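You operate a simulated robot arm through the tools that you are given. There is no shell and no other tool. Be economical: measure what you need, move in short steps, check, and stop when the job is done.

You run a simulated two-armed robot. Do the job below in one go: nothing can be reset, and whatever is moved stays where it is left.

TASK
Switch off the bench winder, put the coil away, slacken the wing nut and fold the grey cloth in half.
Fine: the coil goes on the small blue tray.

The check looks at the end state, three seconds after you hand in, the way a careful person would. Anything else that was tipped, shoved, dropped, spilled or broken makes it a failure. Flat cloth is picked up by pressing the open fingertips on it (5 to 10 N) and closing them slowly along it; thin cloth reads only 2 to 8 mm in the jaws.

THE ROBOT
Two 7-joint arms with two-finger parallel grippers on one trunk, on a base that drives. Base frame: it is fixed to the floor where the robot stands at the start and does not move with it; the origin is under the middle of the robot, x ahead of it, y to its left, z up; the surface under the hand at the start is at about z = 80. Units: cm, degrees, N and s.
The left shoulder is at the start at [7, 17.7, 114.5], the right one opposite. With the tool pointing down near the work surface each hand reaches from about 26 to 72 cm from the robot's upright axis, wherever it stands, measured 20 degrees to its own side. Places, roughly: bench winder switch [50, 0, 90]; brass thumb screw [70, 40, 90]; lock key [50, 10, 90]; third peg of the small blue tray [80, 10, 80]; top of the green bench [40, -30, 80]; wing nut [80, 30, 90]. Payload 3.43 kg a hand.
The tool frame of a hand sits at the grasp point between the pads (the TCP): z along the fingers, y along the line on which they close. The tips reach 3 cm beyond it. The gripper opens to 9.4 cm. The fingers are 2.8 cm wide and 1 cm thick; the gripper's body (5 by 9.6 cm) begins 5.5 cm behind the TCP.
Orientation is told as [roll, pitch, yaw] about the base's x, y, z axes, in that order, counted from this pose: with the fingers straight down and closing along the base's y, the tool's x points along the base's -x, its y along +y and its z along -z.

THE INTERFACE
- The arms move only by the tool drive_tool. It takes "left_rows", "right_rows" or both (then of equal length, played together; a hand with none holds still); each is a list of rows, each a list of 7 numbers: the shift along the tool's x, y, z in cm, then the turn, a rotation vector about the tool's x, y, z in rad, then the closure in counts, from 0 (fully open) to 255 (shut). In form: [[x, y, z, rx, ry, rz, fingers], ...]. A call has 1 to 12 rows; each row is the pose to reach, as a shift and turn from the pose commanded when the call began, along the tool's axes at that moment. Rows are played at 5 a second. More than 5 cm and 8.6 degrees between two rows, or a gripper value outside its range, and nothing of the call is played. A pose out of reach is approached as far as the arm can. The call stops where the force on the tool passes 60 N (or 10 N more than at its start, if that is more) or the arm is blocked; 0.2 s more then pass. The fingers move at their own pace (about 15.3 cm/s each) and stop on an object; they squeeze with about 25 N. The grip force told is the motor's: it shows also when the fingers shut on nothing. Time passes only in rows, and 0.2 s behind the last, so rows that repeat a pose let the fingers close. It gives the time, the measured TCP pose, the force on the tool (base axes), the opening and the grip force at its end, in the units of the frame above (readings bear some noise), with the torque about the TCP (base axes, N m) and any sound that the robot's microphone picked up.
- Cameras (640 x 400 px; columns grow to the right, rows downward): "scene" is now at [13.29, -1.63, 144.97]; the picture's right is [-0.20, -0.98, 0.00], its down [-0.68, 0.14, -0.72] and it looks along [0.71, -0.15, -0.69] (base axes); focal length 214 px, centre (320, 200). "left" rides on the left gripper at [7.6, -1.4, -10.3] in its tool frame; the picture's right is [0.18, 0.98, 0.00], its down [-0.75, 0.14, -0.64] and it looks along [-0.63, 0.12, 0.77] (tool axes); focal length 243 px, centre (320, 200). "right" rides on the right gripper at [7.6, 1.4, -10.3] in its tool frame; the picture's right is [-0.18, 0.98, 0.00], its down [-0.75, -0.14, -0.64] and it looks along [-0.63, -0.12, 0.77] (tool axes); focal length 243 px, centre (320, 200). There is no depth. A picture from a camera that has moved, and an enlarged one, comes with that camera's place and axes in the base frame and with its lens.
- capture(camera): a new picture of that camera. No time passes.
- lift_body(by): slides the trunk up (or, below 0, down) by that many cm; the arms and the scene camera ride with it, the base frame stays. It gives what a move gives, with no picture.
- base_move(legs): drives the robot by 1 to 6 legs, each [ahead, turn to the left] in cm and degrees, along the robot's own axes; the way and the turn of a leg run together, so that a leg with both is an arc; at most 150 cm and 180 degrees a leg. The arms and the cameras ride along, it lands a little off, and it stops where it bumps. It gives what a move gives.
- pan_tilt(pan, tilt): turns the head with the scene camera to pan (to the left, within 86 degrees either way) and tilt (down, from -29 to 69), counted from straight ahead of the robot. It gives what a move gives.
- inspect(camera, box): a new picture of the part [left, top, right, bottom] of that camera's present view, enlarged. No time passes.
- hand_in(): hands the job in; it is judged then, once.

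Work in short steps. Places have to be worked out from the pictures, the camera data and where the tool is seen: move nearer, look again, correct. Check each grasp and each placing, and mend what went wrong. You have 120 turns and 88 pictures in all, those below and enlarged ones among them. Open the grippers and draw the arms clear of the work before you hand the job in, unless the task says otherwise; then end with one line.

The tools are called after "Call:" by a JSON object that holds its "api" and its "payload". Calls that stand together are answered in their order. drive_tool: Moves the arms, as the interface text tells. Its arguments: {"type":"object","properties":{"left_rows":{"type":"array","items":{"type":"array","items":{"type":"number"}}},"right_rows":{"type":"array","items":{"type":"array","items":{"type":"number"}}}},"required":[]} The other tools are called the same way: lift_body (by) slides the trunk up or down; base_move (legs) drives the base; pan_tilt (pan, tilt) turns the head that bears the scene camera; capture (camera) takes a picture; inspect (camera, box) takes an enlarged picture of a part of a camera's view; hand_in () hands the job in.

At the start:

```text
time: 0.0
left_position: [51.6, 27.88, 117.53]
left_ee_rot: [0.1, -0.1, 0.0]
left_contact_force: [0.7, -0.1, -0.3]
left_moment: [-0.03, -0.01, -0.02]
left_finger_gap: 9.4
left_gripper_force: 0.1
right_position: [55.46, -20.11, 117.93]
right_ee_rot: [0.0, -0.1, 0.0]
right_contact_force: [0.4, 0.2, 0.2]
right_moment: [0.0, 0.01, 0.02]
right_finger_gap: 9.37
right_gripper_force: 0.0
trunk travel left (down, up): [-72.5, 11.5]
robot x, y, heading: [-0.05, 0.0, -0.2]
head pan, tilt: [-11.8, 43.6]
```

scene: 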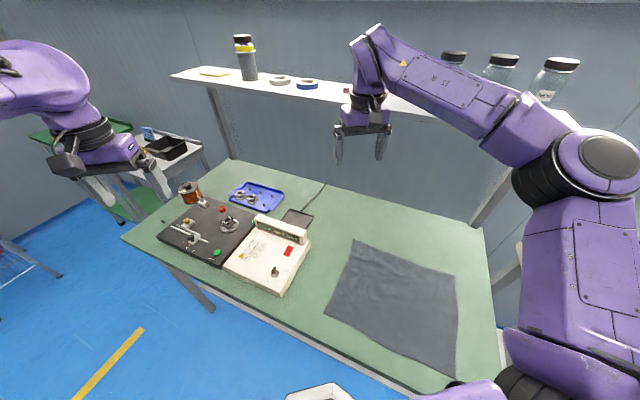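
right: 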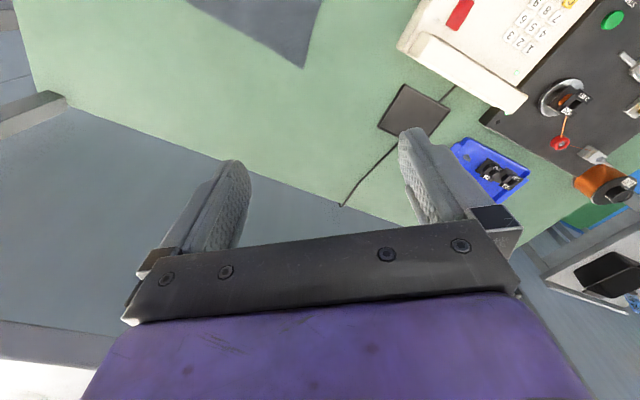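
left: 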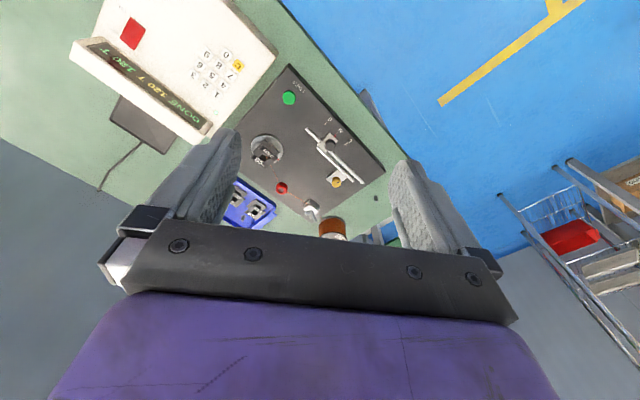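

The scene shows the winder (white console plus black fixture), the blue tray and the grey cloth. I'll enlarge the winder and tray first.

Call:
{"api": "inspect", "payload": {"camera": "scene", "box": [150, 170, 330, 300]}}

Call:
{"api": "inspect", "payload": {"camera": "left", "box": [60, 0, 420, 240]}}

```text
3.08 times, centred on (240, 235) of scene
camera zoom: at [13.29, -1.63, 144.97], right [-0.2, -0.98, 0.0], down [-0.68, 0.14, -0.72], along [0.71, -0.15, -0.69], focal length 660 px, centre (566, 92)
```

zoom: 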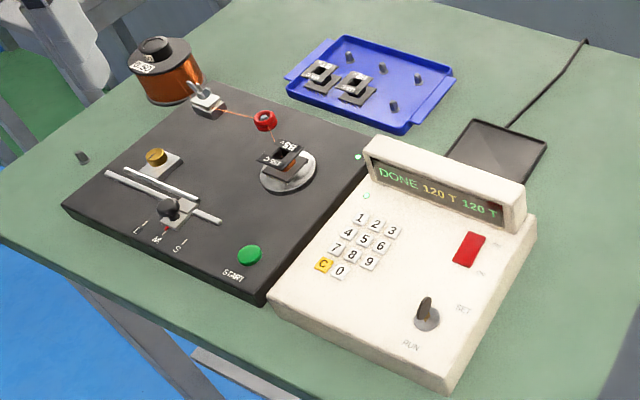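

```text
1.67 times, centred on (240, 120) of left
camera zoom: at [44.08, 26.42, 127.68], right [-0.18, 0.98, 0.0], down [0.75, 0.14, 0.64], along [0.63, 0.12, -0.77], focal length 404 px, centre (453, 333)
```

zoom: 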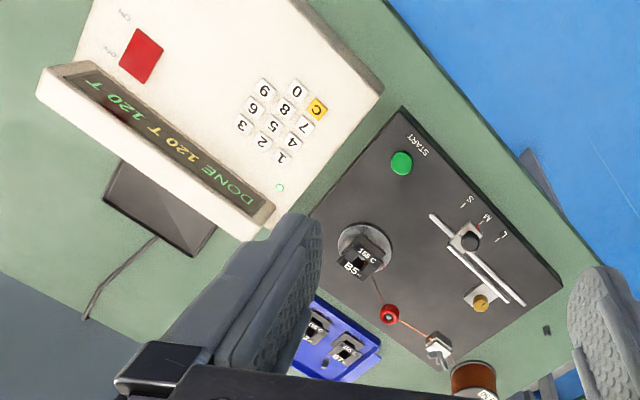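

The red rocker looks to be at about [50, 0, 90], and the bench edge runs slanted past the robot. I bring the right hand over the console to view the rocker up close, closing its fingers on the way.

Call:
{"api": "drive_tool", "payload": {"right_rows": [[1.9, 3.6, 2, 0, 0, 0, 60], [3.8, 7.2, 4, 0, 0, 0, 120], [5.7, 10.8, 6, 0, 0, 0, 180], [7.6, 14.4, 8, 0, 0, 0, 255], [9.5, 18, 10, 0, 0, 0, 255], [9.5, 18, 10, 0, 0, 0, 255]]}}

Call:
{"api": "capture", "payload": {"camera": "right"}}

```text
time: 1.4
left_position: [51.59, 27.85, 117.4]
left_ee_rot: [0.0, -0.2, 0.0]
left_contact_force: [0.0, -0.3, 0.5]
left_moment: [0.03, -0.01, -0.01]
left_finger_gap: 9.39
left_gripper_force: 0.0
right_position: [50.11, -3.11, 107.56]
right_ee_rot: [0.1, -0.1, 0.2]
right_contact_force: [0.7, 0.7, 0.1]
right_moment: [0.02, 0.01, 0.01]
right_finger_gap: 0.0
right_gripper_force: 25.1
right hand out of reach, approached as far as the arm can: row 4, 5, 6
trunk travel left (down, up): [-72.5, 11.5]
robot x, y, heading: [0.04, 0.24, 0.1]
head pan, tilt: [-11.8, 43.6]
```

```text
82 pictures are left
camera right: at [42.3, -1.63, 117.75], right [0.18, 0.98, 0.0], down [0.75, -0.14, 0.64], along [0.63, -0.12, -0.77], focal length 243 px, centre (320, 200)
```

right: 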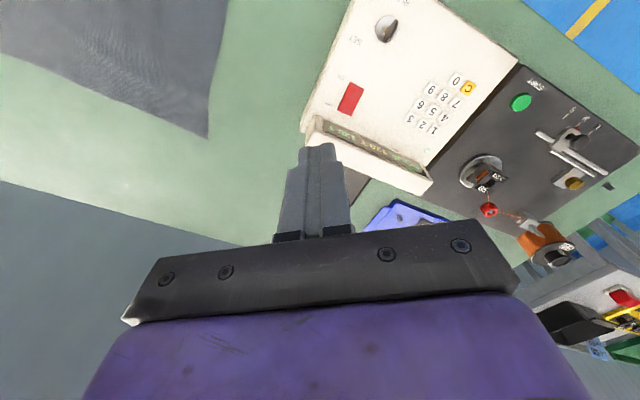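

The display reads DONE, and the right hand hits its reach limit this close across the midline. The bench is turned about 35° from my heading, so I'll draw the right hand back up and then turn the base to face the bench squarely. The cloth is in front of me here, so I'll do it first.

Call:
{"api": "drive_tool", "payload": {"right_rows": [[-1, -3.6, -2, 0, 0, 0, 200], [-2, -7.2, -4, 0, 0, 0, 100], [-3, -10.8, -6, 0, 0, 0, 50], [-4, -14.4, -8, 0, 0, 0, 0], [-5, -18, -10, 0, 0, 0, 0]]}}

Call:
{"api": "base_move", "payload": {"legs": [[0, -35.5]]}}

Call:
{"api": "pan_tilt", "payload": {"pan": 0, "tilt": 50}}

Call:
{"api": "capture", "payload": {"camera": "scene"}}

```text
time: 2.6
left_position: [51.57, 27.86, 117.59]
left_ee_rot: [0.1, -0.1, -0.1]
left_contact_force: [0.1, -0.9, 0.2]
left_moment: [-0.01, 0.0, -0.03]
left_finger_gap: 9.41
left_gripper_force: 0.1
right_position: [54.92, -21.33, 117.47]
right_ee_rot: [0.2, -0.1, 0.0]
right_contact_force: [-0.6, -0.4, -0.3]
right_moment: [0.02, -0.01, 0.01]
right_finger_gap: 9.4
right_gripper_force: 0.1
trunk travel left (down, up): [-72.5, 11.5]
robot x, y, heading: [-0.07, -0.04, 0.1]
head pan, tilt: [-11.8, 43.6]
```

```text
time: 4.7
left_position: [58.25, -7.07, 117.55]
left_ee_rot: [0.0, -0.1, -35.3]
left_contact_force: [0.0, 0.3, 0.3]
left_moment: [0.01, 0.0, 0.01]
left_finger_gap: 9.4
left_gripper_force: 0.0
right_position: [32.61, -49.03, 117.57]
right_ee_rot: [0.0, -0.1, -35.4]
right_contact_force: [-0.4, -1.2, 0.1]
right_moment: [-0.01, 0.03, 0.0]
right_finger_gap: 9.4
right_gripper_force: 0.1
trunk travel left (down, up): [-72.5, 11.5]
robot x, y, heading: [0.01, -0.24, -35.6]
head pan, tilt: [-11.8, 43.6]
```

```text
time: 5.4
left_position: [58.25, -7.23, 117.52]
left_ee_rot: [0.0, -0.1, -35.3]
left_contact_force: [-0.1, -0.9, 0.1]
left_moment: [-0.03, -0.02, -0.02]
left_finger_gap: 9.39
left_gripper_force: 0.2
right_position: [32.58, -49.09, 117.51]
right_ee_rot: [0.0, 0.0, -35.4]
right_contact_force: [-0.1, -0.1, 0.2]
right_moment: [0.01, 0.01, -0.01]
right_finger_gap: 9.41
right_gripper_force: 0.1
trunk travel left (down, up): [-72.5, 11.5]
robot x, y, heading: [0.13, -0.05, -35.3]
head pan, tilt: [0.0, 50.0]
```

```text
81 pictures are left
camera scene: at [10.55, -7.35, 144.09], right [-0.58, -0.82, 0.0], down [-0.62, 0.44, -0.64], along [0.52, -0.37, -0.77], focal length 214 px, centre (320, 200)
```

scene: 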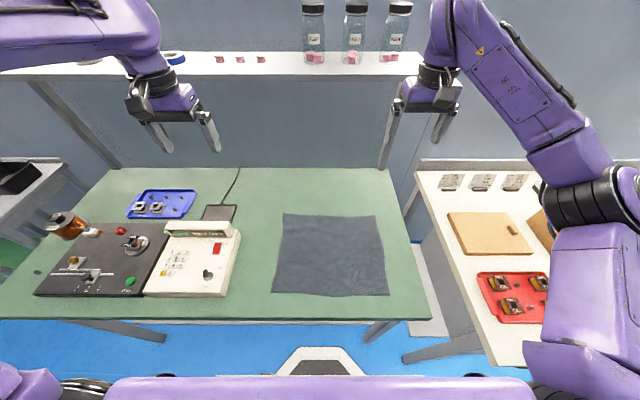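

Now squarely facing the bench: the cloth spans about 31.6 to 59.7 cm ahead and 13.5 left to 20 right. I move both hands above its near corners, stopping about 15 cm above the bench, with the fingers part closed to roughly 3.5 cm.

Call:
{"api": "drive_tool", "payload": {"left_rows": [[3, -3, 0, 0, 0, 0, 160], [6, -6, 0, 0, 0, 0, 160], [9, -9, 0, 0, 0, 0, 160], [12, -12, 0, 0, 0, 0, 160], [15, -15.1, 0, 0, 0, 0, 160], [17.9, -18.1, 0, 0, 0, 0, 160], [17.9, -18.1, 4, 0, 0, 0, 160], [17.9, -18.1, 8, 0, 0, 0, 160], [17.9, -18.1, 12, 0, 0, 0, 160], [17.9, -18.1, 16, 0, 0, 0, 160], [17.9, -18.1, 20, 0, 0, 0, 160]], "right_rows": [[3.5, 1, 0, 0, 0, 0, 160], [7, 2, 0, 0, 0, 0, 160], [10.6, 3, 0, 0, 0, 0, 160], [14, 4, 0, 0, 0, 0, 160], [17.6, 5, 0, 0, 0, 0, 160], [21.2, 5.7, 0, 0, 0, 0, 160], [21.2, 5.7, 4, 0, 0, 0, 160], [21.2, 5.7, 8, 0, 0, 0, 160], [21.2, 5.7, 12, 0, 0, 0, 160], [21.2, 5.7, 16, 0, 0, 0, 160], [21.2, 5.7, 20, 0, 0, 0, 160]]}}

Call:
{"api": "capture", "payload": {"camera": "scene"}}

Call:
{"api": "capture", "payload": {"camera": "left"}}

Call:
{"api": "capture", "payload": {"camera": "right"}}

```text
time: 7.8
left_position: [33.15, -11.82, 97.2]
left_ee_rot: [0.0, -0.1, -35.3]
left_contact_force: [-0.6, -0.4, 0.4]
left_moment: [0.03, -0.01, 0.04]
left_finger_gap: 3.51
left_gripper_force: 0.0
right_position: [18.96, -35.88, 95.36]
right_ee_rot: [0.2, -0.2, -35.3]
right_contact_force: [-1.1, -0.2, -0.1]
right_moment: [-0.02, -0.04, 0.03]
right_finger_gap: 3.51
right_gripper_force: 0.0
right hand out of reach, approached as far as the arm can: row 4, 5, 6, 7, 8, 9, 10, 11
trunk travel left (down, up): [-72.5, 11.5]
robot x, y, heading: [0.08, -0.04, -35.3]
head pan, tilt: [0.0, 50.0]
```

```text
80 pictures are left
camera scene: at [10.58, -7.41, 144.09], right [-0.58, -0.82, 0.0], down [-0.62, 0.44, -0.64], along [0.52, -0.37, -0.77], focal length 214 px, centre (320, 200)
```

scene: 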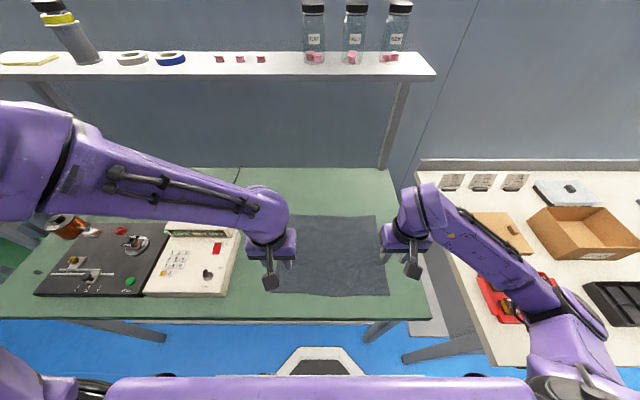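

```text
79 pictures are left
camera left: at [26.17, -8.56, 107.36], right [0.42, 0.91, 0.0], down [0.7, -0.32, 0.64], along [0.58, -0.27, -0.77], focal length 243 px, centre (320, 200)
```

left: 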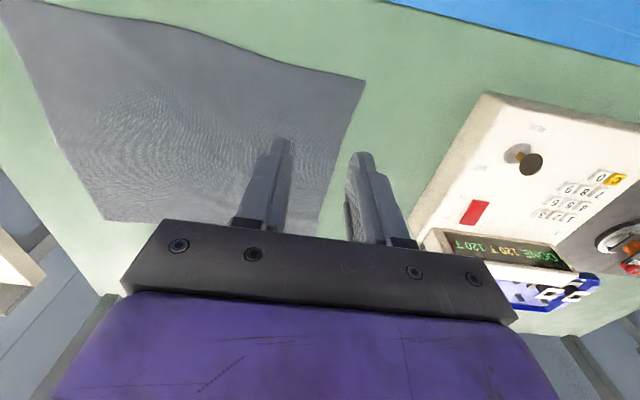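

```text
78 pictures are left
camera right: at [13.54, -30.22, 105.54], right [0.72, 0.7, 0.0], down [0.53, -0.55, 0.64], along [0.45, -0.46, -0.77], focal length 243 px, centre (320, 200)
```

right: 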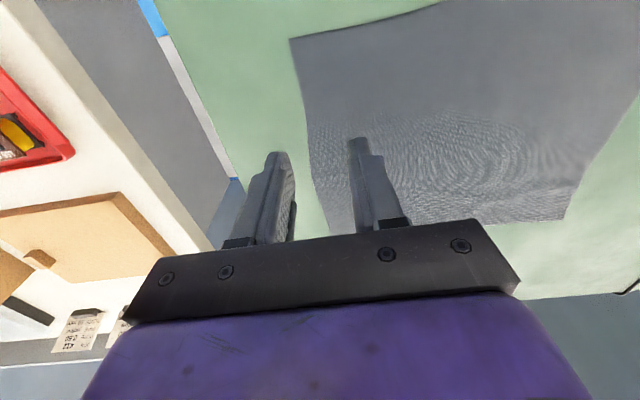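

Both camera views put the near cloth corners at 31.8/13.8 left and 30.8/19.8 right. The left hand is on target, but the right stopped about 3 cm short, so I'll correct it while lowering both to 7 cm above the bench.

Call:
{"api": "drive_tool", "payload": {"left_rows": [[0, 0.1, 3, 0, 0, 0, 160], [0, 0.2, 6, 0, 0, 0, 160], [0, 0.3, 8, 0, 0, 0, 160], [0, 0.4, 10, 0, 0, 0, 160], [0, 0.4, 10, 0, 0, 0, 160]], "right_rows": [[0, 0, 3, 0, 0, 0, 160], [0, 0, 6, 0, 0, 0, 160], [0, 0, 8.3, 0, 0, 0, 160], [1.5, 1.2, 8.3, 0, 0, 0, 160], [3, 2.4, 8.3, 0, 0, 0, 160]]}}

```text
time: 9.0
left_position: [33.38, -11.38, 87.2]
left_ee_rot: [0.1, 0.0, -35.3]
left_contact_force: [0.0, -0.4, 0.4]
left_moment: [-0.02, -0.01, -0.01]
left_finger_gap: 3.5
left_gripper_force: 0.0
right_position: [17.68, -32.13, 86.89]
right_ee_rot: [0.0, -0.1, -35.5]
right_contact_force: [-0.3, -0.1, 0.4]
right_moment: [-0.01, 0.0, -0.01]
right_finger_gap: 3.5
right_gripper_force: 0.1
trunk travel left (down, up): [-72.5, 11.5]
robot x, y, heading: [-0.03, -0.11, -35.5]
head pan, tilt: [0.0, 50.0]
```

Both hands are now over the corners, so I lower them to just above contact and then in small steps.

Call:
{"api": "drive_tool", "payload": {"left_rows": [[0, 0, 1.5, 0, 0, 0, 160], [0, 0, 3, 0, 0, 0, 160], [0, 0, 3.8, 0, 0, 0, 160], [0, 0, 4.2, 0, 0, 0, 160], [0, 0, 4.2, 0, 0, 0, 160]], "right_rows": [[0, 0, 1.5, 0, 0, 0, 160], [0, 0, 3, 0, 0, 0, 160], [0, 0, 3.5, 0, 0, 0, 160], [0, 0, 3.9, 0, 0, 0, 160], [0, 0, 3.9, 0, 0, 0, 160]]}}

```text
time: 10.2
left_position: [33.41, -11.17, 83.36]
left_ee_rot: [-0.1, -0.2, -35.4]
left_contact_force: [-0.1, 0.6, 1.0]
left_moment: [0.02, -0.02, 0.02]
left_finger_gap: 3.51
left_gripper_force: 0.0
right_position: [17.72, -32.29, 83.12]
right_ee_rot: [0.1, -0.5, -35.5]
right_contact_force: [1.2, -4.8, 28.7]
right_moment: [-0.12, 0.27, 0.03]
right_finger_gap: 3.51
right_gripper_force: 0.6
trunk travel left (down, up): [-72.5, 11.5]
robot x, y, heading: [-0.15, 0.08, -35.3]
head pan, tilt: [0.0, 50.0]
```

The right hand presses at 28.7 N and the left only about 1 N, so I ease the right up and the left down.

Call:
{"api": "drive_tool", "payload": {"left_rows": [[0, 0, 0.15, 0, 0, 0, 160], [0, 0, 0.2, 0, 0, 0, 160]], "right_rows": [[0, 0, -0.1, 0, 0, 0, 160], [0, 0, -0.13, 0, 0, 0, 160]]}}

```text
time: 10.8
left_position: [33.47, -11.22, 83.06]
left_ee_rot: [0.1, -0.2, -35.3]
left_contact_force: [-0.4, -0.6, 7.9]
left_moment: [0.06, 0.01, -0.02]
left_finger_gap: 3.52
left_gripper_force: 0.1
right_position: [17.76, -32.19, 83.15]
right_ee_rot: [0.0, -0.2, -35.3]
right_contact_force: [1.7, -5.6, 23.9]
right_moment: [-0.08, 0.16, 0.04]
right_finger_gap: 3.49
right_gripper_force: 0.2
trunk travel left (down, up): [-72.5, 11.5]
robot x, y, heading: [-0.16, -0.24, -35.8]
head pan, tilt: [0.0, 50.0]
```

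The left is right at 7.9 N; I ease the right hand up further.

Call:
{"api": "drive_tool", "payload": {"right_rows": [[0, 0, -0.15, 0, 0, 0, 160], [0, 0, -0.3, 0, 0, 0, 160]]}}

```text
time: 11.4
left_position: [33.45, -11.25, 83.11]
left_ee_rot: [-0.1, -0.2, -35.3]
left_contact_force: [-0.7, 1.2, 22.2]
left_moment: [0.15, 0.11, 0.01]
left_finger_gap: 3.51
left_gripper_force: 0.0
right_position: [17.75, -32.16, 83.34]
right_ee_rot: [0.0, 0.0, -35.4]
right_contact_force: [-0.8, 0.6, 0.6]
right_moment: [0.02, -0.01, 0.02]
right_finger_gap: 3.48
right_gripper_force: 0.0
trunk travel left (down, up): [-72.5, 11.5]
robot x, y, heading: [-0.45, -0.11, -35.4]
head pan, tilt: [0.0, 50.0]
```

Readings lag a little: the left has settled at 22 N and the right is clear. I trim both and let them settle.

Call:
{"api": "drive_tool", "payload": {"left_rows": [[0, 0, -0.1, 0, 0, 0, 160], [0, 0, -0.1, 0, 0, 0, 160], [0, 0, -0.1, 0, 0, 0, 160]], "right_rows": [[0, 0, 0.13, 0, 0, 0, 160], [0, 0, 0.13, 0, 0, 0, 160], [0, 0, 0.13, 0, 0, 0, 160]]}}

```text
time: 12.2
left_position: [33.39, -11.31, 83.17]
left_ee_rot: [0.0, -0.2, -35.3]
left_contact_force: [-0.7, 1.1, 5.0]
left_moment: [0.09, 0.06, 0.0]
left_finger_gap: 3.49
left_gripper_force: 0.0
right_position: [17.72, -32.21, 83.29]
right_ee_rot: [0.0, -0.1, -35.5]
right_contact_force: [0.0, -0.1, -0.5]
right_moment: [0.01, 0.02, 0.0]
right_finger_gap: 3.49
right_gripper_force: 0.0
trunk travel left (down, up): [-72.5, 11.5]
robot x, y, heading: [-0.27, -0.01, -35.5]
head pan, tilt: [0.0, 50.0]
```

The left is at 5 N and the right still not touching; I add 0.12 to the right.

Call:
{"api": "drive_tool", "payload": {"left_rows": [[0, 0, 0.02, 0, 0, 0, 160], [0, 0, 0.02, 0, 0, 0, 160], [0, 0, 0.02, 0, 0, 0, 160]], "right_rows": [[0, 0, 0.12, 0, 0, 0, 160], [0, 0, 0.12, 0, 0, 0, 160], [0, 0, 0.12, 0, 0, 0, 160]]}}

```text
time: 13.0
left_position: [33.41, -11.4, 83.18]
left_ee_rot: [0.0, -0.1, -35.3]
left_contact_force: [0.1, 0.9, 1.3]
left_moment: [0.05, 0.02, -0.01]
left_finger_gap: 3.5
left_gripper_force: 0.2
right_position: [17.67, -32.15, 83.18]
right_ee_rot: [0.0, -0.1, -35.4]
right_contact_force: [0.0, -0.3, 4.8]
right_moment: [0.02, 0.03, 0.04]
right_finger_gap: 3.53
right_gripper_force: 0.1
trunk travel left (down, up): [-72.5, 11.5]
robot x, y, heading: [-0.05, 0.13, -35.4]
head pan, tilt: [0.0, 50.0]
```

Both are close to 5 N; I nudge both slightly down and close the fingers slowly.

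Call:
{"api": "drive_tool", "payload": {"left_rows": [[0, 0, 0.08, 0, 0, 0, 160], [0, 0, 0.08, 0, 0, 0, 172], [0, 0, 0.08, 0, 0, 0, 184], [0, 0, 0.08, 0, 0, 0, 196], [0, 0, 0.08, 0, 0, 0, 208], [0, 0, 0.08, 0, 0, 0, 220], [0, 0, 0.08, 0, 0, 0, 232], [0, 0, 0.08, 0, 0, 0, 244], [0, 0, 0.08, 0, 0, 0, 255], [0, 0, 0.08, 0, 0, 0, 255]], "right_rows": [[0, 0, 0.04, 0, 0, 0, 160], [0, 0, 0.04, 0, 0, 0, 172], [0, 0, 0.04, 0, 0, 0, 184], [0, 0, 0.04, 0, 0, 0, 196], [0, 0, 0.04, 0, 0, 0, 208], [0, 0, 0.04, 0, 0, 0, 220], [0, 0, 0.04, 0, 0, 0, 232], [0, 0, 0.04, 0, 0, 0, 244], [0, 0, 0.04, 0, 0, 0, 255], [0, 0, 0.04, 0, 0, 0, 255]]}}

Call:
{"api": "capture", "payload": {"camera": "left"}}

Call:
{"api": "capture", "payload": {"camera": "right"}}

```text
time: 15.2
left_position: [33.5, -11.31, 83.19]
left_ee_rot: [0.0, -0.2, -35.3]
left_contact_force: [-1.7, -3.4, 10.2]
left_moment: [-0.06, 0.16, 0.07]
left_finger_gap: 0.21
left_gripper_force: 24.9
right_position: [17.69, -32.04, 83.08]
right_ee_rot: [0.0, -0.2, -35.4]
right_contact_force: [3.0, 3.8, 10.3]
right_moment: [0.2, 0.02, -0.05]
right_finger_gap: 0.22
right_gripper_force: 24.9
trunk travel left (down, up): [-72.5, 11.5]
robot x, y, heading: [0.15, -0.18, -35.1]
head pan, tilt: [0.0, 50.0]
```

```text
77 pictures are left
camera left: at [26.41, -8.04, 93.31], right [0.42, 0.91, 0.0], down [0.7, -0.32, 0.64], along [0.58, -0.27, -0.76], focal length 243 px, centre (320, 200)
```

left: 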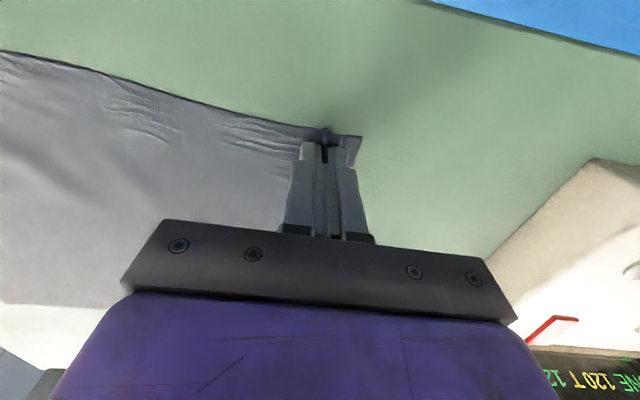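

```text
76 pictures are left
camera right: at [12.29, -26.46, 93.35], right [0.72, 0.69, 0.0], down [0.53, -0.55, 0.64], along [0.45, -0.46, -0.77], focal length 243 px, centre (320, 200)
```

right: 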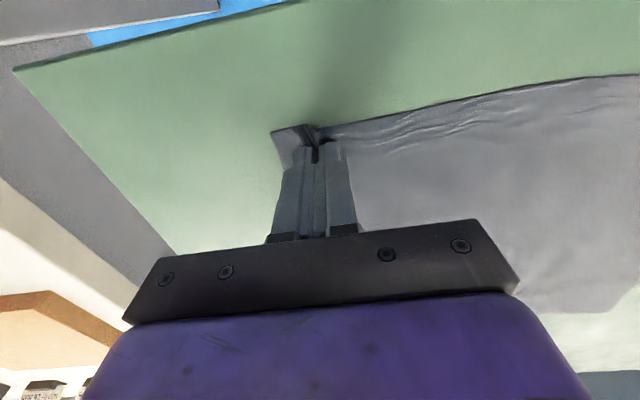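

Both jaws read 2 mm with cloth visibly pinched. I lift and carry the near edge along an arc toward the far edge, first half of the arc now.

Call:
{"api": "drive_tool", "payload": {"left_rows": [[-0.1, 0, -1.3, 0, 0, 0, 255], [-0.4, 0, -2.6, 0, 0, 0, 255], [-0.9, 0, -3.8, 0, 0, 0, 255], [-1.7, 0, -5, 0, 0, 0, 255], [-2.6, 0, -6.1, 0, 0, 0, 255], [-3.6, 0, -7.1, 0, 0, 0, 255], [-4.8, 0, -7.9, 0, 0, 0, 255], [-6.2, 0, -8.7, 0, 0, 0, 255], [-7.6, 0, -9.2, 0, 0, 0, 255], [-9.2, 0, -9.7, 0, 0, 0, 255], [-10.7, 0, -9.9, 0, 0, 0, 255], [-12.2, 0, -10, 0, 0, 0, 255]], "right_rows": [[-0.1, 0, -1.3, 0, 0, 0, 255], [-0.4, 0, -2.6, 0, 0, 0, 255], [-0.9, 0, -3.8, 0, 0, 0, 255], [-1.7, 0, -5, 0, 0, 0, 255], [-2.6, 0, -6.1, 0, 0, 0, 255], [-3.6, 0, -7.1, 0, 0, 0, 255], [-4.8, 0, -7.9, 0, 0, 0, 255], [-6.2, 0, -8.7, 0, 0, 0, 255], [-7.6, 0, -9.2, 0, 0, 0, 255], [-9.2, 0, -9.7, 0, 0, 0, 255], [-10.7, 0, -9.9, 0, 0, 0, 255], [-12.2, 0, -10, 0, 0, 0, 255]]}}

Call:
{"api": "capture", "payload": {"camera": "scene"}}

```text
time: 17.8
left_position: [43.4, -18.25, 93.04]
left_ee_rot: [0.0, -0.1, -35.3]
left_contact_force: [-1.3, -2.4, 0.1]
left_moment: [-0.1, 0.05, 0.04]
left_finger_gap: 0.14
left_gripper_force: 25.6
right_position: [27.8, -39.37, 93.16]
right_ee_rot: [0.0, 0.0, -35.3]
right_contact_force: [1.4, 1.8, 0.2]
right_moment: [0.03, -0.03, -0.05]
right_finger_gap: 0.21
right_gripper_force: 25.2
trunk travel left (down, up): [-72.5, 11.5]
robot x, y, heading: [-0.02, 0.03, -35.3]
head pan, tilt: [0.0, 50.0]
```

```text
75 pictures are left
camera scene: at [10.67, -7.37, 144.07], right [-0.58, -0.82, 0.0], down [-0.63, 0.44, -0.64], along [0.52, -0.37, -0.77], focal length 214 px, centre (320, 200)
```

scene: 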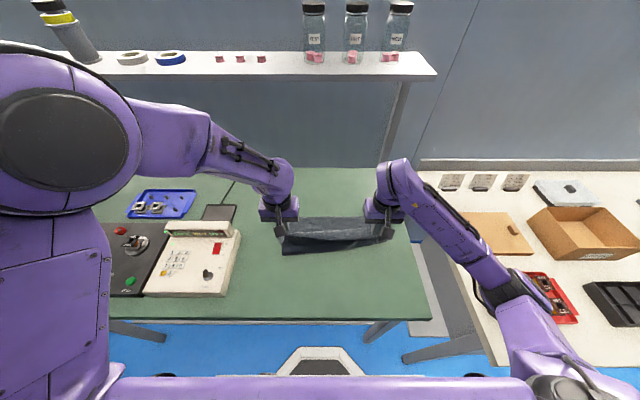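

The fold is forming well. I carry on through the second half of the arc and set the edge down at the far edge, easing the hands 0.3 cm inward.

Call:
{"api": "drive_tool", "payload": {"left_rows": [[-1.6, -0.1, 0.1, 0, 0, 0, 255], [-3.1, -0.2, 0.3, 0, 0, 0, 255], [-4.7, -0.3, 0.8, 0, 0, 0, 255], [-6.1, -0.3, 1.3, 0, 0, 0, 255], [-7.5, -0.3, 2.1, 0, 0, 0, 255], [-8.6, -0.3, 2.9, 0, 0, 0, 255], [-9.7, -0.3, 3.9, 0, 0, 0, 255], [-10.6, -0.3, 5, 0, 0, 0, 255], [-11.3, -0.3, 6.2, 0, 0, 0, 255], [-11.8, -0.3, 7.4, 0, 0, 0, 255], [-12.1, -0.3, 8.7, 0, 0, 0, 255], [-12.2, -0.3, 9.6, 0, 0, 0, 255]], "right_rows": [[-1.6, 0.1, 0.1, 0, 0, 0, 255], [-3.1, 0.2, 0.3, 0, 0, 0, 255], [-4.7, 0.3, 0.8, 0, 0, 0, 255], [-6.1, 0.3, 1.3, 0, 0, 0, 255], [-7.5, 0.3, 2.1, 0, 0, 0, 255], [-8.6, 0.3, 2.9, 0, 0, 0, 255], [-9.7, 0.3, 3.9, 0, 0, 0, 255], [-10.6, 0.3, 5, 0, 0, 0, 255], [-11.3, 0.3, 6.2, 0, 0, 0, 255], [-11.8, 0.3, 7.4, 0, 0, 0, 255], [-12.0, 0.3, 8.7, 0, 0, 0, 255], [-12.1, 0.3, 9.6, 0, 0, 0, 255]]}}

Call:
{"api": "capture", "payload": {"camera": "scene"}}

Call:
{"api": "capture", "payload": {"camera": "left"}}

Call:
{"api": "capture", "payload": {"camera": "right"}}

```text
time: 20.4
left_position: [53.2, -25.74, 83.54]
left_ee_rot: [-0.1, 0.0, -35.2]
left_contact_force: [-0.5, -0.9, 1.7]
left_moment: [-0.02, 0.01, 0.01]
left_finger_gap: 0.17
left_gripper_force: 25.7
right_position: [37.92, -46.15, 83.68]
right_ee_rot: [0.0, -0.1, -35.4]
right_contact_force: [0.4, 0.3, 0.8]
right_moment: [0.02, -0.03, -0.03]
right_finger_gap: 0.22
right_gripper_force: 25.6
trunk travel left (down, up): [-72.5, 11.5]
robot x, y, heading: [0.25, -0.06, -35.5]
head pan, tilt: [0.0, 50.0]
```

```text
74 pictures are left
camera scene: at [10.55, -7.29, 144.1], right [-0.58, -0.82, 0.0], down [-0.62, 0.44, -0.64], along [0.52, -0.37, -0.77], focal length 214 px, centre (320, 200)
```

scene: 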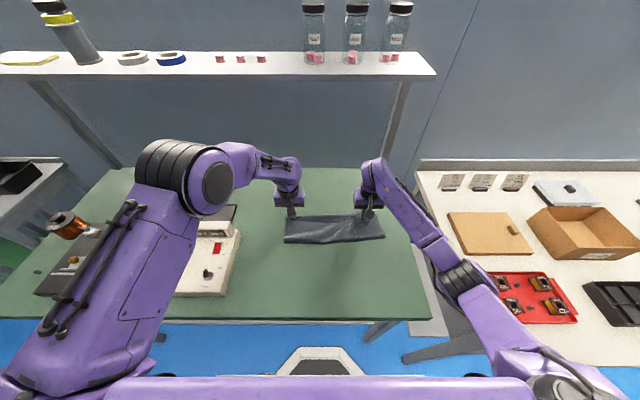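

```text
73 pictures are left
camera left: at [46.18, -22.47, 93.67], right [0.42, 0.91, 0.0], down [0.7, -0.32, 0.64], along [0.58, -0.27, -0.77], focal length 243 px, centre (320, 200)
```

left: 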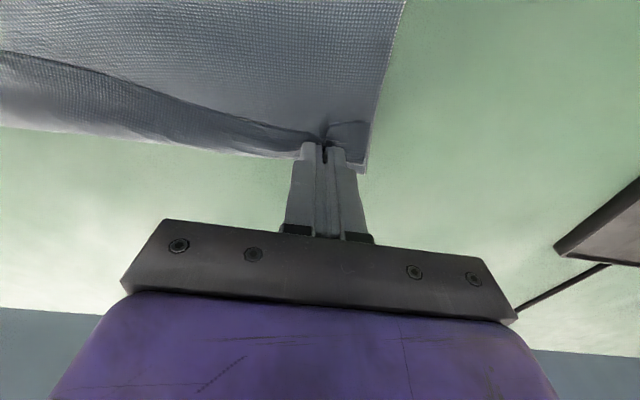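

```text
72 pictures are left
camera right: at [32.35, -40.44, 93.81], right [0.72, 0.69, 0.0], down [0.53, -0.55, 0.64], along [0.45, -0.46, -0.77], focal length 243 px, centre (320, 200)
```

right: 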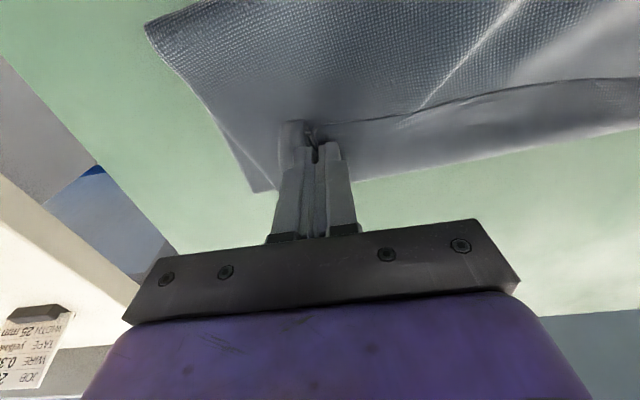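

The top layer's edge is nearly on the far edge, but the right corner is about 1–2 cm inboard and the middle lags. I shift both 0.8 cm further ahead, the right also 0.8 cm outward, and lower gently.

Call:
{"api": "drive_tool", "payload": {"left_rows": [[-0.4, 0.1, -0.2, 0, 0, 0, 255], [-0.8, 0.2, -0.2, 0, 0, 0, 255], [-0.8, 0.2, 0.3, 0, 0, 0, 255], [-0.8, 0.2, 0.3, 0, 0, 0, 255]], "right_rows": [[-0.5, -0.4, -0.2, 0, 0, 0, 255], [-1, -0.9, -0.2, 0, 0, 0, 255], [-1, -0.9, 0.4, 0, 0, 0, 255], [-1, -0.9, 0.4, 0, 0, 0, 255]]}}

```text
time: 21.4
left_position: [53.93, -26.06, 83.31]
left_ee_rot: [0.0, -0.3, -35.3]
left_contact_force: [-2.4, -4.0, 2.9]
left_moment: [-0.14, 0.12, 0.06]
left_finger_gap: 0.15
left_gripper_force: 24.8
right_position: [38.16, -47.32, 83.29]
right_ee_rot: [0.1, -0.2, -35.4]
right_contact_force: [4.3, 3.4, 10.1]
right_moment: [0.1, -0.17, -0.01]
right_finger_gap: 0.23
right_gripper_force: 25.1
trunk travel left (down, up): [-72.5, 11.5]
robot x, y, heading: [0.14, -0.0, -35.6]
head pan, tilt: [0.0, 50.0]
```

The edge is taut between the hands and both tips press lightly. I open the fingers slowly in place, which also spreads the pinched cloth back out.

Call:
{"api": "drive_tool", "payload": {"left_rows": [[0, 0, 0, 0, 0, 0, 243], [0, 0, 0, 0, 0, 0, 231], [0, 0, 0, 0, 0, 0, 219], [0, 0, 0, 0, 0, 0, 207], [0, 0, 0, 0, 0, 0, 195], [0, 0, 0, 0, 0, 0, 183], [0, 0, 0, 0, 0, 0, 171], [0, 0, 0, 0, 0, 0, 160], [0, 0, -1, 0, 0, 0, 160], [0, 0, -4, 0, 0, 0, 160], [0, 0, -8, 0, 0, 0, 160], [0, 0, -12, 0, 0, 0, 160]], "right_rows": [[0, 0, 0, 0, 0, 0, 243], [0, 0, 0, 0, 0, 0, 231], [0, 0, 0, 0, 0, 0, 219], [0, 0, 0, 0, 0, 0, 207], [0, 0, 0, 0, 0, 0, 195], [0, 0, 0, 0, 0, 0, 183], [0, 0, 0, 0, 0, 0, 171], [0, 0, 0, 0, 0, 0, 160], [0, 0, -1, 0, 0, 0, 160], [0, 0, -4, 0, 0, 0, 160], [0, 0, -8, 0, 0, 0, 160], [0, 0, -12, 0, 0, 0, 160]]}}

Call:
{"api": "inspect", "payload": {"camera": "scene", "box": [240, 160, 440, 285]}}

Call:
{"api": "capture", "payload": {"camera": "left"}}

Call:
{"api": "capture", "payload": {"camera": "right"}}

```text
time: 24.0
left_position: [53.75, -25.66, 95.2]
left_ee_rot: [0.1, -0.1, -35.3]
left_contact_force: [-0.3, 0.1, -0.7]
left_moment: [0.03, 0.0, -0.02]
left_finger_gap: 3.54
left_gripper_force: 0.0
right_position: [37.72, -47.1, 95.2]
right_ee_rot: [0.0, -0.1, -35.4]
right_contact_force: [-0.4, 0.9, -1.1]
right_moment: [-0.02, 0.02, -0.02]
right_finger_gap: 3.52
right_gripper_force: 0.1
trunk travel left (down, up): [-72.5, 11.5]
robot x, y, heading: [-0.06, -0.19, -35.4]
head pan, tilt: [0.0, 50.0]
```

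```text
3.20 times, centred on (340, 222) of scene
camera zoom: at [10.44, -7.2, 144.09], right [-0.58, -0.82, 0.0], down [-0.62, 0.44, -0.64], along [0.52, -0.37, -0.77], focal length 686 px, centre (256, 128)
```

zoom: 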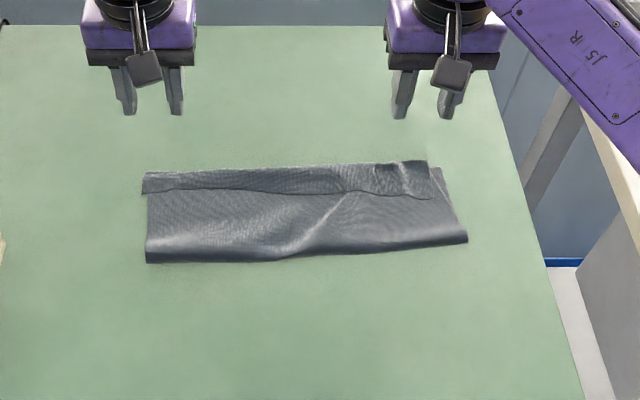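

```text
70 pictures are left
camera left: at [46.8, -22.43, 105.3], right [0.42, 0.91, 0.0], down [0.7, -0.32, 0.64], along [0.58, -0.27, -0.77], focal length 243 px, centre (320, 200)
```

left: 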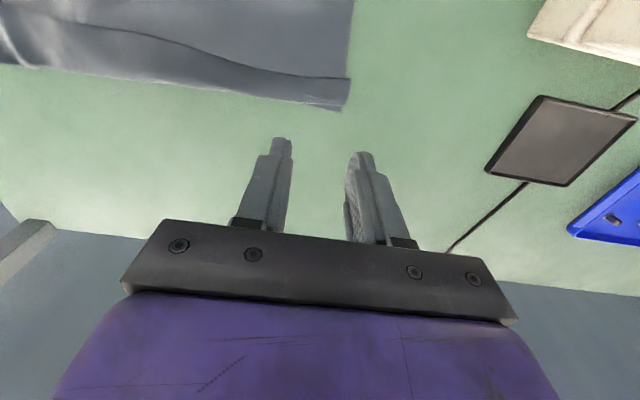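

```text
69 pictures are left
camera right: at [32.43, -41.46, 105.41], right [0.72, 0.69, 0.0], down [0.53, -0.55, 0.64], along [0.45, -0.46, -0.77], focal length 243 px, centre (320, 200)
```

right: 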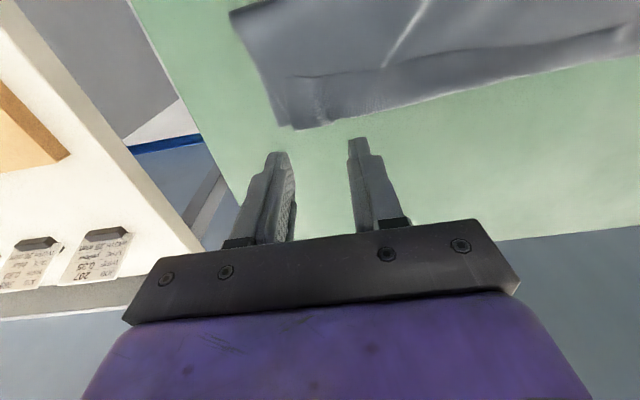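

The released cloth shows a ~2.5 cm margin of the top layer folded back on itself (grip margin flipped), and the fold line ended near 48–50 cm. I'll regrip that flap right at its free edge (about 56.8 left, 56.2 right), lift it back and re-lay it. First position and lower to just above it.

Call:
{"api": "drive_tool", "payload": {"left_rows": [[0.9, -0.9, 2, 0, 0, 0, 160], [0.9, -0.9, 6, 0, 0, 0, 160], [0.9, -0.9, 9.5, 0, 0, 0, 160], [0.9, -0.9, 11, 0, 0, 0, 160], [0.9, -0.9, 11.4, 0, 0, 0, 160], [0.9, -0.9, 11.4, 0, 0, 0, 160]], "right_rows": [[0.8, 1.1, 2, 0, 0, 0, 160], [0.8, 1.1, 6, 0, 0, 0, 160], [0.8, 1.1, 9.5, 0, 0, 0, 160], [0.8, 1.1, 11, 0, 0, 0, 160], [0.8, 1.1, 11.4, 0, 0, 0, 160], [0.8, 1.1, 11.4, 0, 0, 0, 160]]}}

Call:
{"api": "capture", "payload": {"camera": "left"}}

Call:
{"api": "capture", "payload": {"camera": "right"}}

```text
time: 25.4
left_position: [52.58, -26.12, 83.77]
left_ee_rot: [0.0, -0.1, -35.4]
left_contact_force: [0.1, 0.1, -0.4]
left_moment: [0.02, 0.01, -0.01]
left_finger_gap: 3.51
left_gripper_force: 0.1
right_position: [37.95, -46.06, 83.7]
right_ee_rot: [0.0, -0.1, -35.4]
right_contact_force: [0.3, 0.5, -0.1]
right_moment: [0.01, -0.01, 0.02]
right_finger_gap: 3.5
right_gripper_force: 0.0
trunk travel left (down, up): [-72.5, 11.5]
robot x, y, heading: [0.22, 0.22, -35.1]
head pan, tilt: [0.0, 50.0]
```

```text
68 pictures are left
camera left: at [45.55, -22.86, 93.9], right [0.42, 0.91, 0.0], down [0.7, -0.32, 0.64], along [0.58, -0.27, -0.77], focal length 243 px, centre (320, 200)
```

left: 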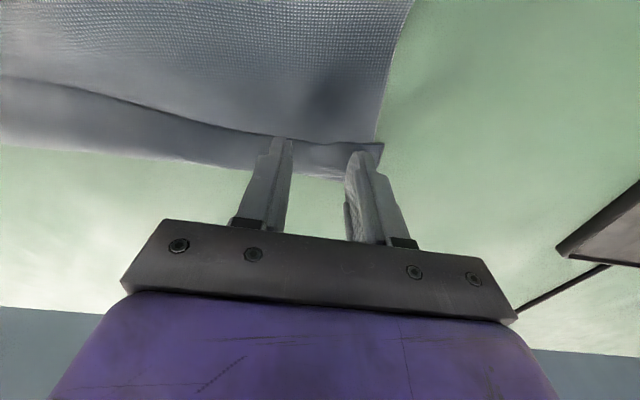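

```text
67 pictures are left
camera right: at [32.59, -40.4, 93.95], right [0.72, 0.69, 0.0], down [0.53, -0.55, 0.64], along [0.45, -0.46, -0.77], focal length 243 px, centre (320, 200)
```

right: 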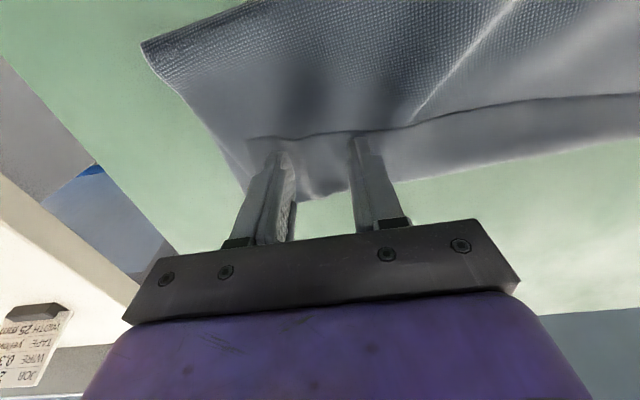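

The tips sit right over the flap, with its free edge just at the near faces of the fingers. I lower by small amounts to reach 5–10 N.

Call:
{"api": "drive_tool", "payload": {"left_rows": [[0, 0, 0.15, 0, 0, 0, 160], [0, 0, 0.3, 0, 0, 0, 160], [0, 0, 0.4, 0, 0, 0, 160], [0, 0, 0.4, 0, 0, 0, 160]], "right_rows": [[0, 0, 0.15, 0, 0, 0, 160], [0, 0, 0.3, 0, 0, 0, 160], [0, 0, 0.35, 0, 0, 0, 160], [0, 0, 0.35, 0, 0, 0, 160]]}}

```text
time: 26.4
left_position: [52.65, -26.15, 83.48]
left_ee_rot: [0.0, -0.1, -35.3]
left_contact_force: [-0.4, -0.4, 0.1]
left_moment: [-0.01, -0.02, -0.01]
left_finger_gap: 3.5
left_gripper_force: 0.1
right_position: [38.02, -45.95, 83.42]
right_ee_rot: [-0.1, -0.1, -35.4]
right_contact_force: [0.5, 0.3, -0.4]
right_moment: [0.02, 0.02, -0.04]
right_finger_gap: 3.51
right_gripper_force: 0.0
trunk travel left (down, up): [-72.5, 11.5]
robot x, y, heading: [-0.14, -0.11, -35.7]
head pan, tilt: [0.0, 50.0]
```

No contact yet, so I lower a further 0.15 cm.

Call:
{"api": "drive_tool", "payload": {"left_rows": [[0, 0, 0.08, 0, 0, 0, 160], [0, 0, 0.16, 0, 0, 0, 160], [0, 0, 0.16, 0, 0, 0, 160]], "right_rows": [[0, 0, 0.06, 0, 0, 0, 160], [0, 0, 0.12, 0, 0, 0, 160], [0, 0, 0.12, 0, 0, 0, 160]]}}

```text
time: 27.2
left_position: [52.72, -26.16, 83.4]
left_ee_rot: [0.0, -0.1, -35.3]
left_contact_force: [-0.4, 0.2, 3.6]
left_moment: [0.08, 0.03, -0.01]
left_finger_gap: 3.49
left_gripper_force: 0.1
right_position: [38.0, -45.96, 83.26]
right_ee_rot: [0.0, 0.0, -35.5]
right_contact_force: [0.8, 0.1, 4.0]
right_moment: [-0.01, -0.03, 0.01]
right_finger_gap: 3.51
right_gripper_force: 0.1
trunk travel left (down, up): [-72.5, 11.5]
robot x, y, heading: [-0.13, 0.18, -35.5]
head pan, tilt: [0.0, 50.0]
```

Both press at about 4 N; I close slowly on the flap.

Call:
{"api": "drive_tool", "payload": {"left_rows": [[0, 0, 0.03, 0, 0, 0, 172], [0, 0, 0.03, 0, 0, 0, 184], [0, 0, 0.03, 0, 0, 0, 196], [0, 0, 0.03, 0, 0, 0, 208], [0, 0, 0.03, 0, 0, 0, 220], [0, 0, 0.03, 0, 0, 0, 232], [0, 0, 0.03, 0, 0, 0, 244], [0, 0, 0.03, 0, 0, 0, 255], [0, 0, 0.03, 0, 0, 0, 255], [0, 0, -1, 0, 0, 0, 255], [0, 0, -2, 0, 0, 0, 255]], "right_rows": [[0, 0, 0.03, 0, 0, 0, 172], [0, 0, 0.03, 0, 0, 0, 184], [0, 0, 0.03, 0, 0, 0, 196], [0, 0, 0.03, 0, 0, 0, 208], [0, 0, 0.03, 0, 0, 0, 220], [0, 0, 0.03, 0, 0, 0, 232], [0, 0, 0.03, 0, 0, 0, 244], [0, 0, 0.03, 0, 0, 0, 255], [0, 0, 0.03, 0, 0, 0, 255], [0, 0, -1, 0, 0, 0, 255], [0, 0, -2, 0, 0, 0, 255]]}}

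Call:
{"api": "capture", "payload": {"camera": "left"}}

Call:
{"api": "capture", "payload": {"camera": "right"}}

```text
time: 29.6
left_position: [52.5, -26.03, 85.25]
left_ee_rot: [0.0, -0.1, -35.3]
left_contact_force: [-0.2, -0.4, 1.0]
left_moment: [0.04, 0.03, 0.02]
left_finger_gap: 0.0
left_gripper_force: 25.0
right_position: [37.83, -46.04, 85.33]
right_ee_rot: [0.0, -0.1, -35.4]
right_contact_force: [-0.3, 0.7, -0.2]
right_moment: [0.0, -0.02, -0.03]
right_finger_gap: 0.42
right_gripper_force: 24.9
trunk travel left (down, up): [-72.5, 11.5]
robot x, y, heading: [0.21, -0.14, -35.2]
head pan, tilt: [0.0, 50.0]
```

```text
66 pictures are left
camera left: at [45.59, -22.9, 95.46], right [0.42, 0.91, 0.0], down [0.7, -0.32, 0.64], along [0.58, -0.27, -0.77], focal length 243 px, centre (320, 200)
```

left: 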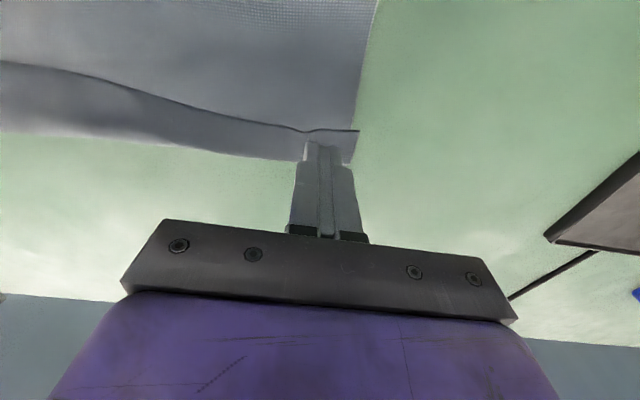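

```text
65 pictures are left
camera right: at [32.56, -40.35, 95.52], right [0.72, 0.69, 0.0], down [0.53, -0.55, 0.64], along [0.45, -0.46, -0.77], focal length 243 px, centre (320, 200)
```

right: 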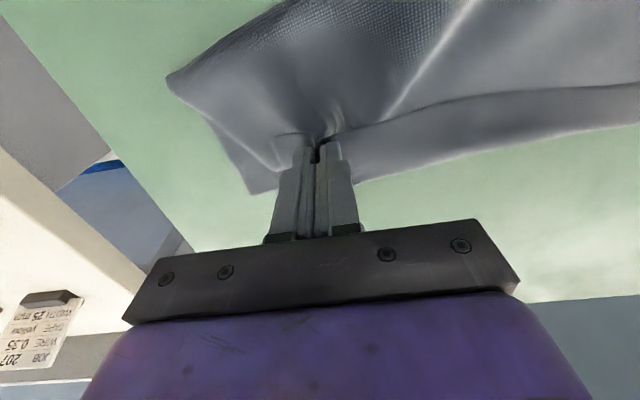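

The left jaws closed on nothing and the right took two layers (4.2 mm), so I let go with the right. I'll test unrolling the flap by wiping: closed left fingertips pressed lightly on the flap and moved away from me.

Call:
{"api": "drive_tool", "payload": {"left_rows": [[0.4, 0, 0, 0, 0, 0, 255], [0.4, 0, 1, 0, 0, 0, 255], [0.4, 0, 1.8, 0, 0, 0, 255], [0.4, 0, 1.92, 0, 0, 0, 255], [-0.2, 0, 1.92, 0, 0, 0, 255], [-0.8, 0, 1.93, 0, 0, 0, 255], [-1.4, 0, 1.95, 0, 0, 0, 255], [-2.0, 0, 1.97, 0, 0, 0, 255], [-2.6, 0, 2.0, 0, 0, 0, 255], [-3.4, 0, 2.0, 0, 0, 0, 255], [-4.2, 0, 1.9, 0, 0, 0, 255], [-4.2, 0, -1, 0, 0, 0, 255]], "right_rows": [[0, 0, 0.5, 0, 0, 0, 255], [0, 0, 1, 0, 0, 0, 255], [0, 0, 1.6, 0, 0, 0, 245], [0, 0, 1.8, 0, 0, 0, 230], [0, 0, 1.8, 0, 0, 0, 215], [0, 0, 1.8, 0, 0, 0, 200], [0, 0, 1.8, 0, 0, 0, 180], [0, 0, 1.8, 0, 0, 0, 160], [0, 0, 0, 0, 0, 0, 160], [0, 0, -3, 0, 0, 0, 160], [0, 0, -6, 0, 0, 0, 160], [0, 0, -8, 0, 0, 0, 160]]}}

Call:
{"api": "inspect", "payload": {"camera": "scene", "box": [240, 160, 440, 285]}}

Call:
{"api": "capture", "payload": {"camera": "left"}}

```text
time: 32.2
left_position: [55.98, -28.53, 86.27]
left_ee_rot: [0.2, -0.2, -35.3]
left_contact_force: [-1.5, -0.1, 1.7]
left_moment: [0.01, 0.02, 0.0]
left_finger_gap: 0.0
left_gripper_force: 24.5
right_position: [38.0, -46.15, 93.29]
right_ee_rot: [0.1, -0.1, -35.4]
right_contact_force: [-1.1, -0.1, 0.7]
right_moment: [-0.03, 0.01, 0.03]
right_finger_gap: 3.52
right_gripper_force: 0.0
trunk travel left (down, up): [-72.5, 11.5]
robot x, y, heading: [-0.09, -0.18, -35.5]
head pan, tilt: [0.0, 50.0]
```

```text
3.20 times, centred on (340, 222) of scene
camera zoom: at [10.42, -7.23, 144.09], right [-0.58, -0.82, 0.0], down [-0.62, 0.44, -0.64], along [0.52, -0.37, -0.77], focal length 686 px, centre (256, 128)
```

zoom: 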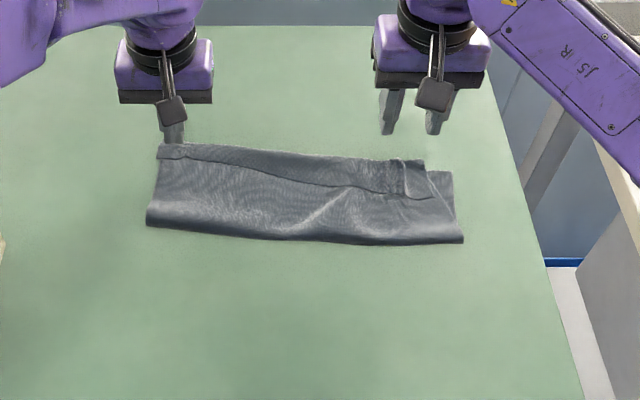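

```text
63 pictures are left
camera left: at [49.0, -25.27, 96.47], right [0.42, 0.91, 0.0], down [0.7, -0.32, 0.64], along [0.58, -0.27, -0.77], focal length 243 px, centre (320, 200)
```

left: 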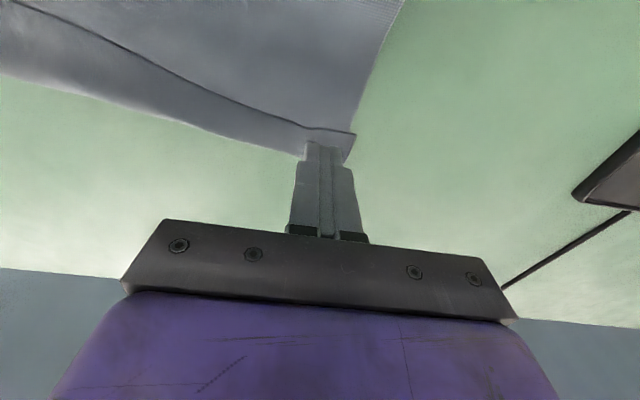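

The wipe just slid the whole cloth. A better plan: pinch the top layer along the cloth's true midline (about n = 55), lift it so both halves hang and the flap drops open, then lay it back down folded. I move both hands over that line.

Call:
{"api": "drive_tool", "payload": {"left_rows": [[0, 0, -2, 0, 0, 0, 210], [0, 0, -6, 0, 0, 0, 160], [3.5, -0.3, -6, 0, 0, 0, 160], [7.1, -0.6, -6, 0, 0, 0, 160], [7.1, -0.6, -2, 0, 0, 0, 160], [7.1, -0.6, 1, 0, 0, 0, 160], [7.1, -0.6, 1, 0, 0, 0, 160]], "right_rows": [[1, -0.6, 0, 0, 0, 0, 160], [2, -1.2, 0, 0, 0, 0, 160], [3.3, -1.9, 0, 0, 0, 0, 160], [3.3, -1.9, 2, 0, 0, 0, 160], [3.3, -1.9, 4, 0, 0, 0, 160], [3.3, -1.9, 8, 0, 0, 0, 160], [3.3, -1.9, 8, 0, 0, 0, 160]]}}

Call:
{"api": "capture", "payload": {"camera": "left"}}

Call:
{"api": "capture", "payload": {"camera": "right"}}

```text
time: 33.8
left_position: [49.88, -24.99, 85.19]
left_ee_rot: [0.0, -0.1, -35.2]
left_contact_force: [0.2, 0.2, -0.8]
left_moment: [-0.02, 0.0, 0.0]
left_finger_gap: 3.5
left_gripper_force: 0.1
right_position: [34.38, -45.61, 85.17]
right_ee_rot: [0.0, -0.1, -35.4]
right_contact_force: [0.0, -0.1, 0.4]
right_moment: [-0.04, 0.02, -0.03]
right_finger_gap: 3.52
right_gripper_force: 0.0
trunk travel left (down, up): [-72.5, 11.5]
robot x, y, heading: [0.56, 0.56, -35.5]
head pan, tilt: [0.0, 50.0]
```

```text
62 pictures are left
camera left: at [42.86, -21.79, 95.44], right [0.42, 0.91, 0.0], down [0.7, -0.32, 0.64], along [0.58, -0.27, -0.77], focal length 243 px, centre (320, 200)
```

left: 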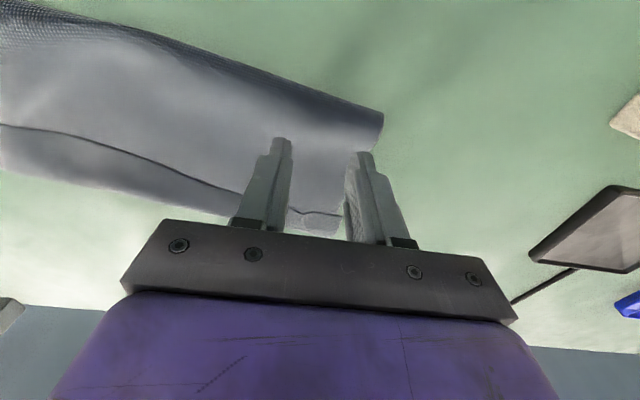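

```text
61 pictures are left
camera right: at [28.84, -39.94, 95.41], right [0.72, 0.69, 0.0], down [0.53, -0.55, 0.64], along [0.45, -0.46, -0.77], focal length 243 px, centre (320, 200)
```

right: 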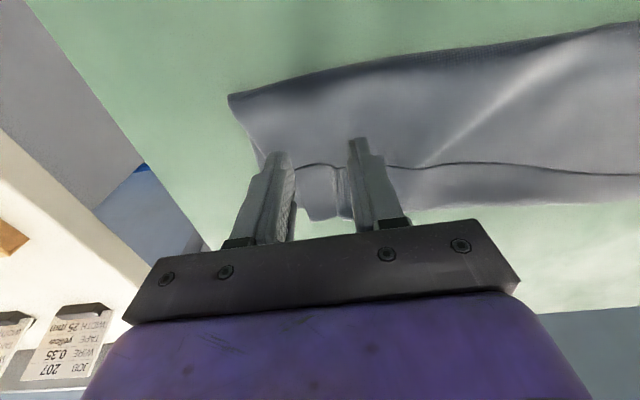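

Left finger would land at the very side edge, so I shift the left 1 cm inward, and the right 0.5 cm inward and nearer, and lower toward contact.

Call:
{"api": "drive_tool", "payload": {"left_rows": [[0, -1.0, 0.4, 0, 0, 0, 160], [0, -1.0, 1.0, 0, 0, 0, 160], [0, -1.0, 1.4, 0, 0, 0, 160], [0, -1.0, 1.7, 0, 0, 0, 160], [0, -1.0, 1.7, 0, 0, 0, 160]], "right_rows": [[0.5, 0.5, 0.4, 0, 0, 0, 160], [0.5, 0.5, 1.0, 0, 0, 0, 160], [0.5, 0.5, 1.4, 0, 0, 0, 160], [0.5, 0.5, 1.7, 0, 0, 0, 160], [0.5, 0.5, 1.7, 0, 0, 0, 160]]}}

```text
time: 35.0
left_position: [49.28, -25.77, 83.54]
left_ee_rot: [0.0, -0.1, -35.4]
left_contact_force: [-0.6, -0.2, 0.0]
left_moment: [0.01, -0.03, 0.02]
left_finger_gap: 3.51
left_gripper_force: 0.1
right_position: [34.04, -44.99, 83.55]
right_ee_rot: [0.0, -0.2, -35.5]
right_contact_force: [0.4, -0.4, -0.1]
right_moment: [0.02, 0.02, 0.02]
right_finger_gap: 3.5
right_gripper_force: 0.0
trunk travel left (down, up): [-72.5, 11.5]
robot x, y, heading: [-0.36, 0.19, -35.3]
head pan, tilt: [0.0, 50.0]
```

No contact yet; another 0.2 cm down.

Call:
{"api": "drive_tool", "payload": {"left_rows": [[0, 0, 0.1, 0, 0, 0, 160], [0, 0, 0.2, 0, 0, 0, 160], [0, 0, 0.2, 0, 0, 0, 160]], "right_rows": [[0, 0, 0.1, 0, 0, 0, 160], [0, 0, 0.2, 0, 0, 0, 160], [0, 0, 0.2, 0, 0, 0, 160]]}}

```text
time: 35.8
left_position: [49.55, -25.77, 83.34]
left_ee_rot: [0.1, -0.1, -35.2]
left_contact_force: [-1.2, -0.5, 0.8]
left_moment: [0.01, -0.02, 0.02]
left_finger_gap: 3.51
left_gripper_force: 0.1
right_position: [34.18, -44.89, 83.38]
right_ee_rot: [-0.1, -0.1, -35.4]
right_contact_force: [-0.2, -0.3, 0.0]
right_moment: [-0.01, -0.02, 0.0]
right_finger_gap: 3.52
right_gripper_force: 0.1
trunk travel left (down, up): [-72.5, 11.5]
robot x, y, heading: [0.11, -0.16, -35.7]
head pan, tilt: [0.0, 50.0]
```

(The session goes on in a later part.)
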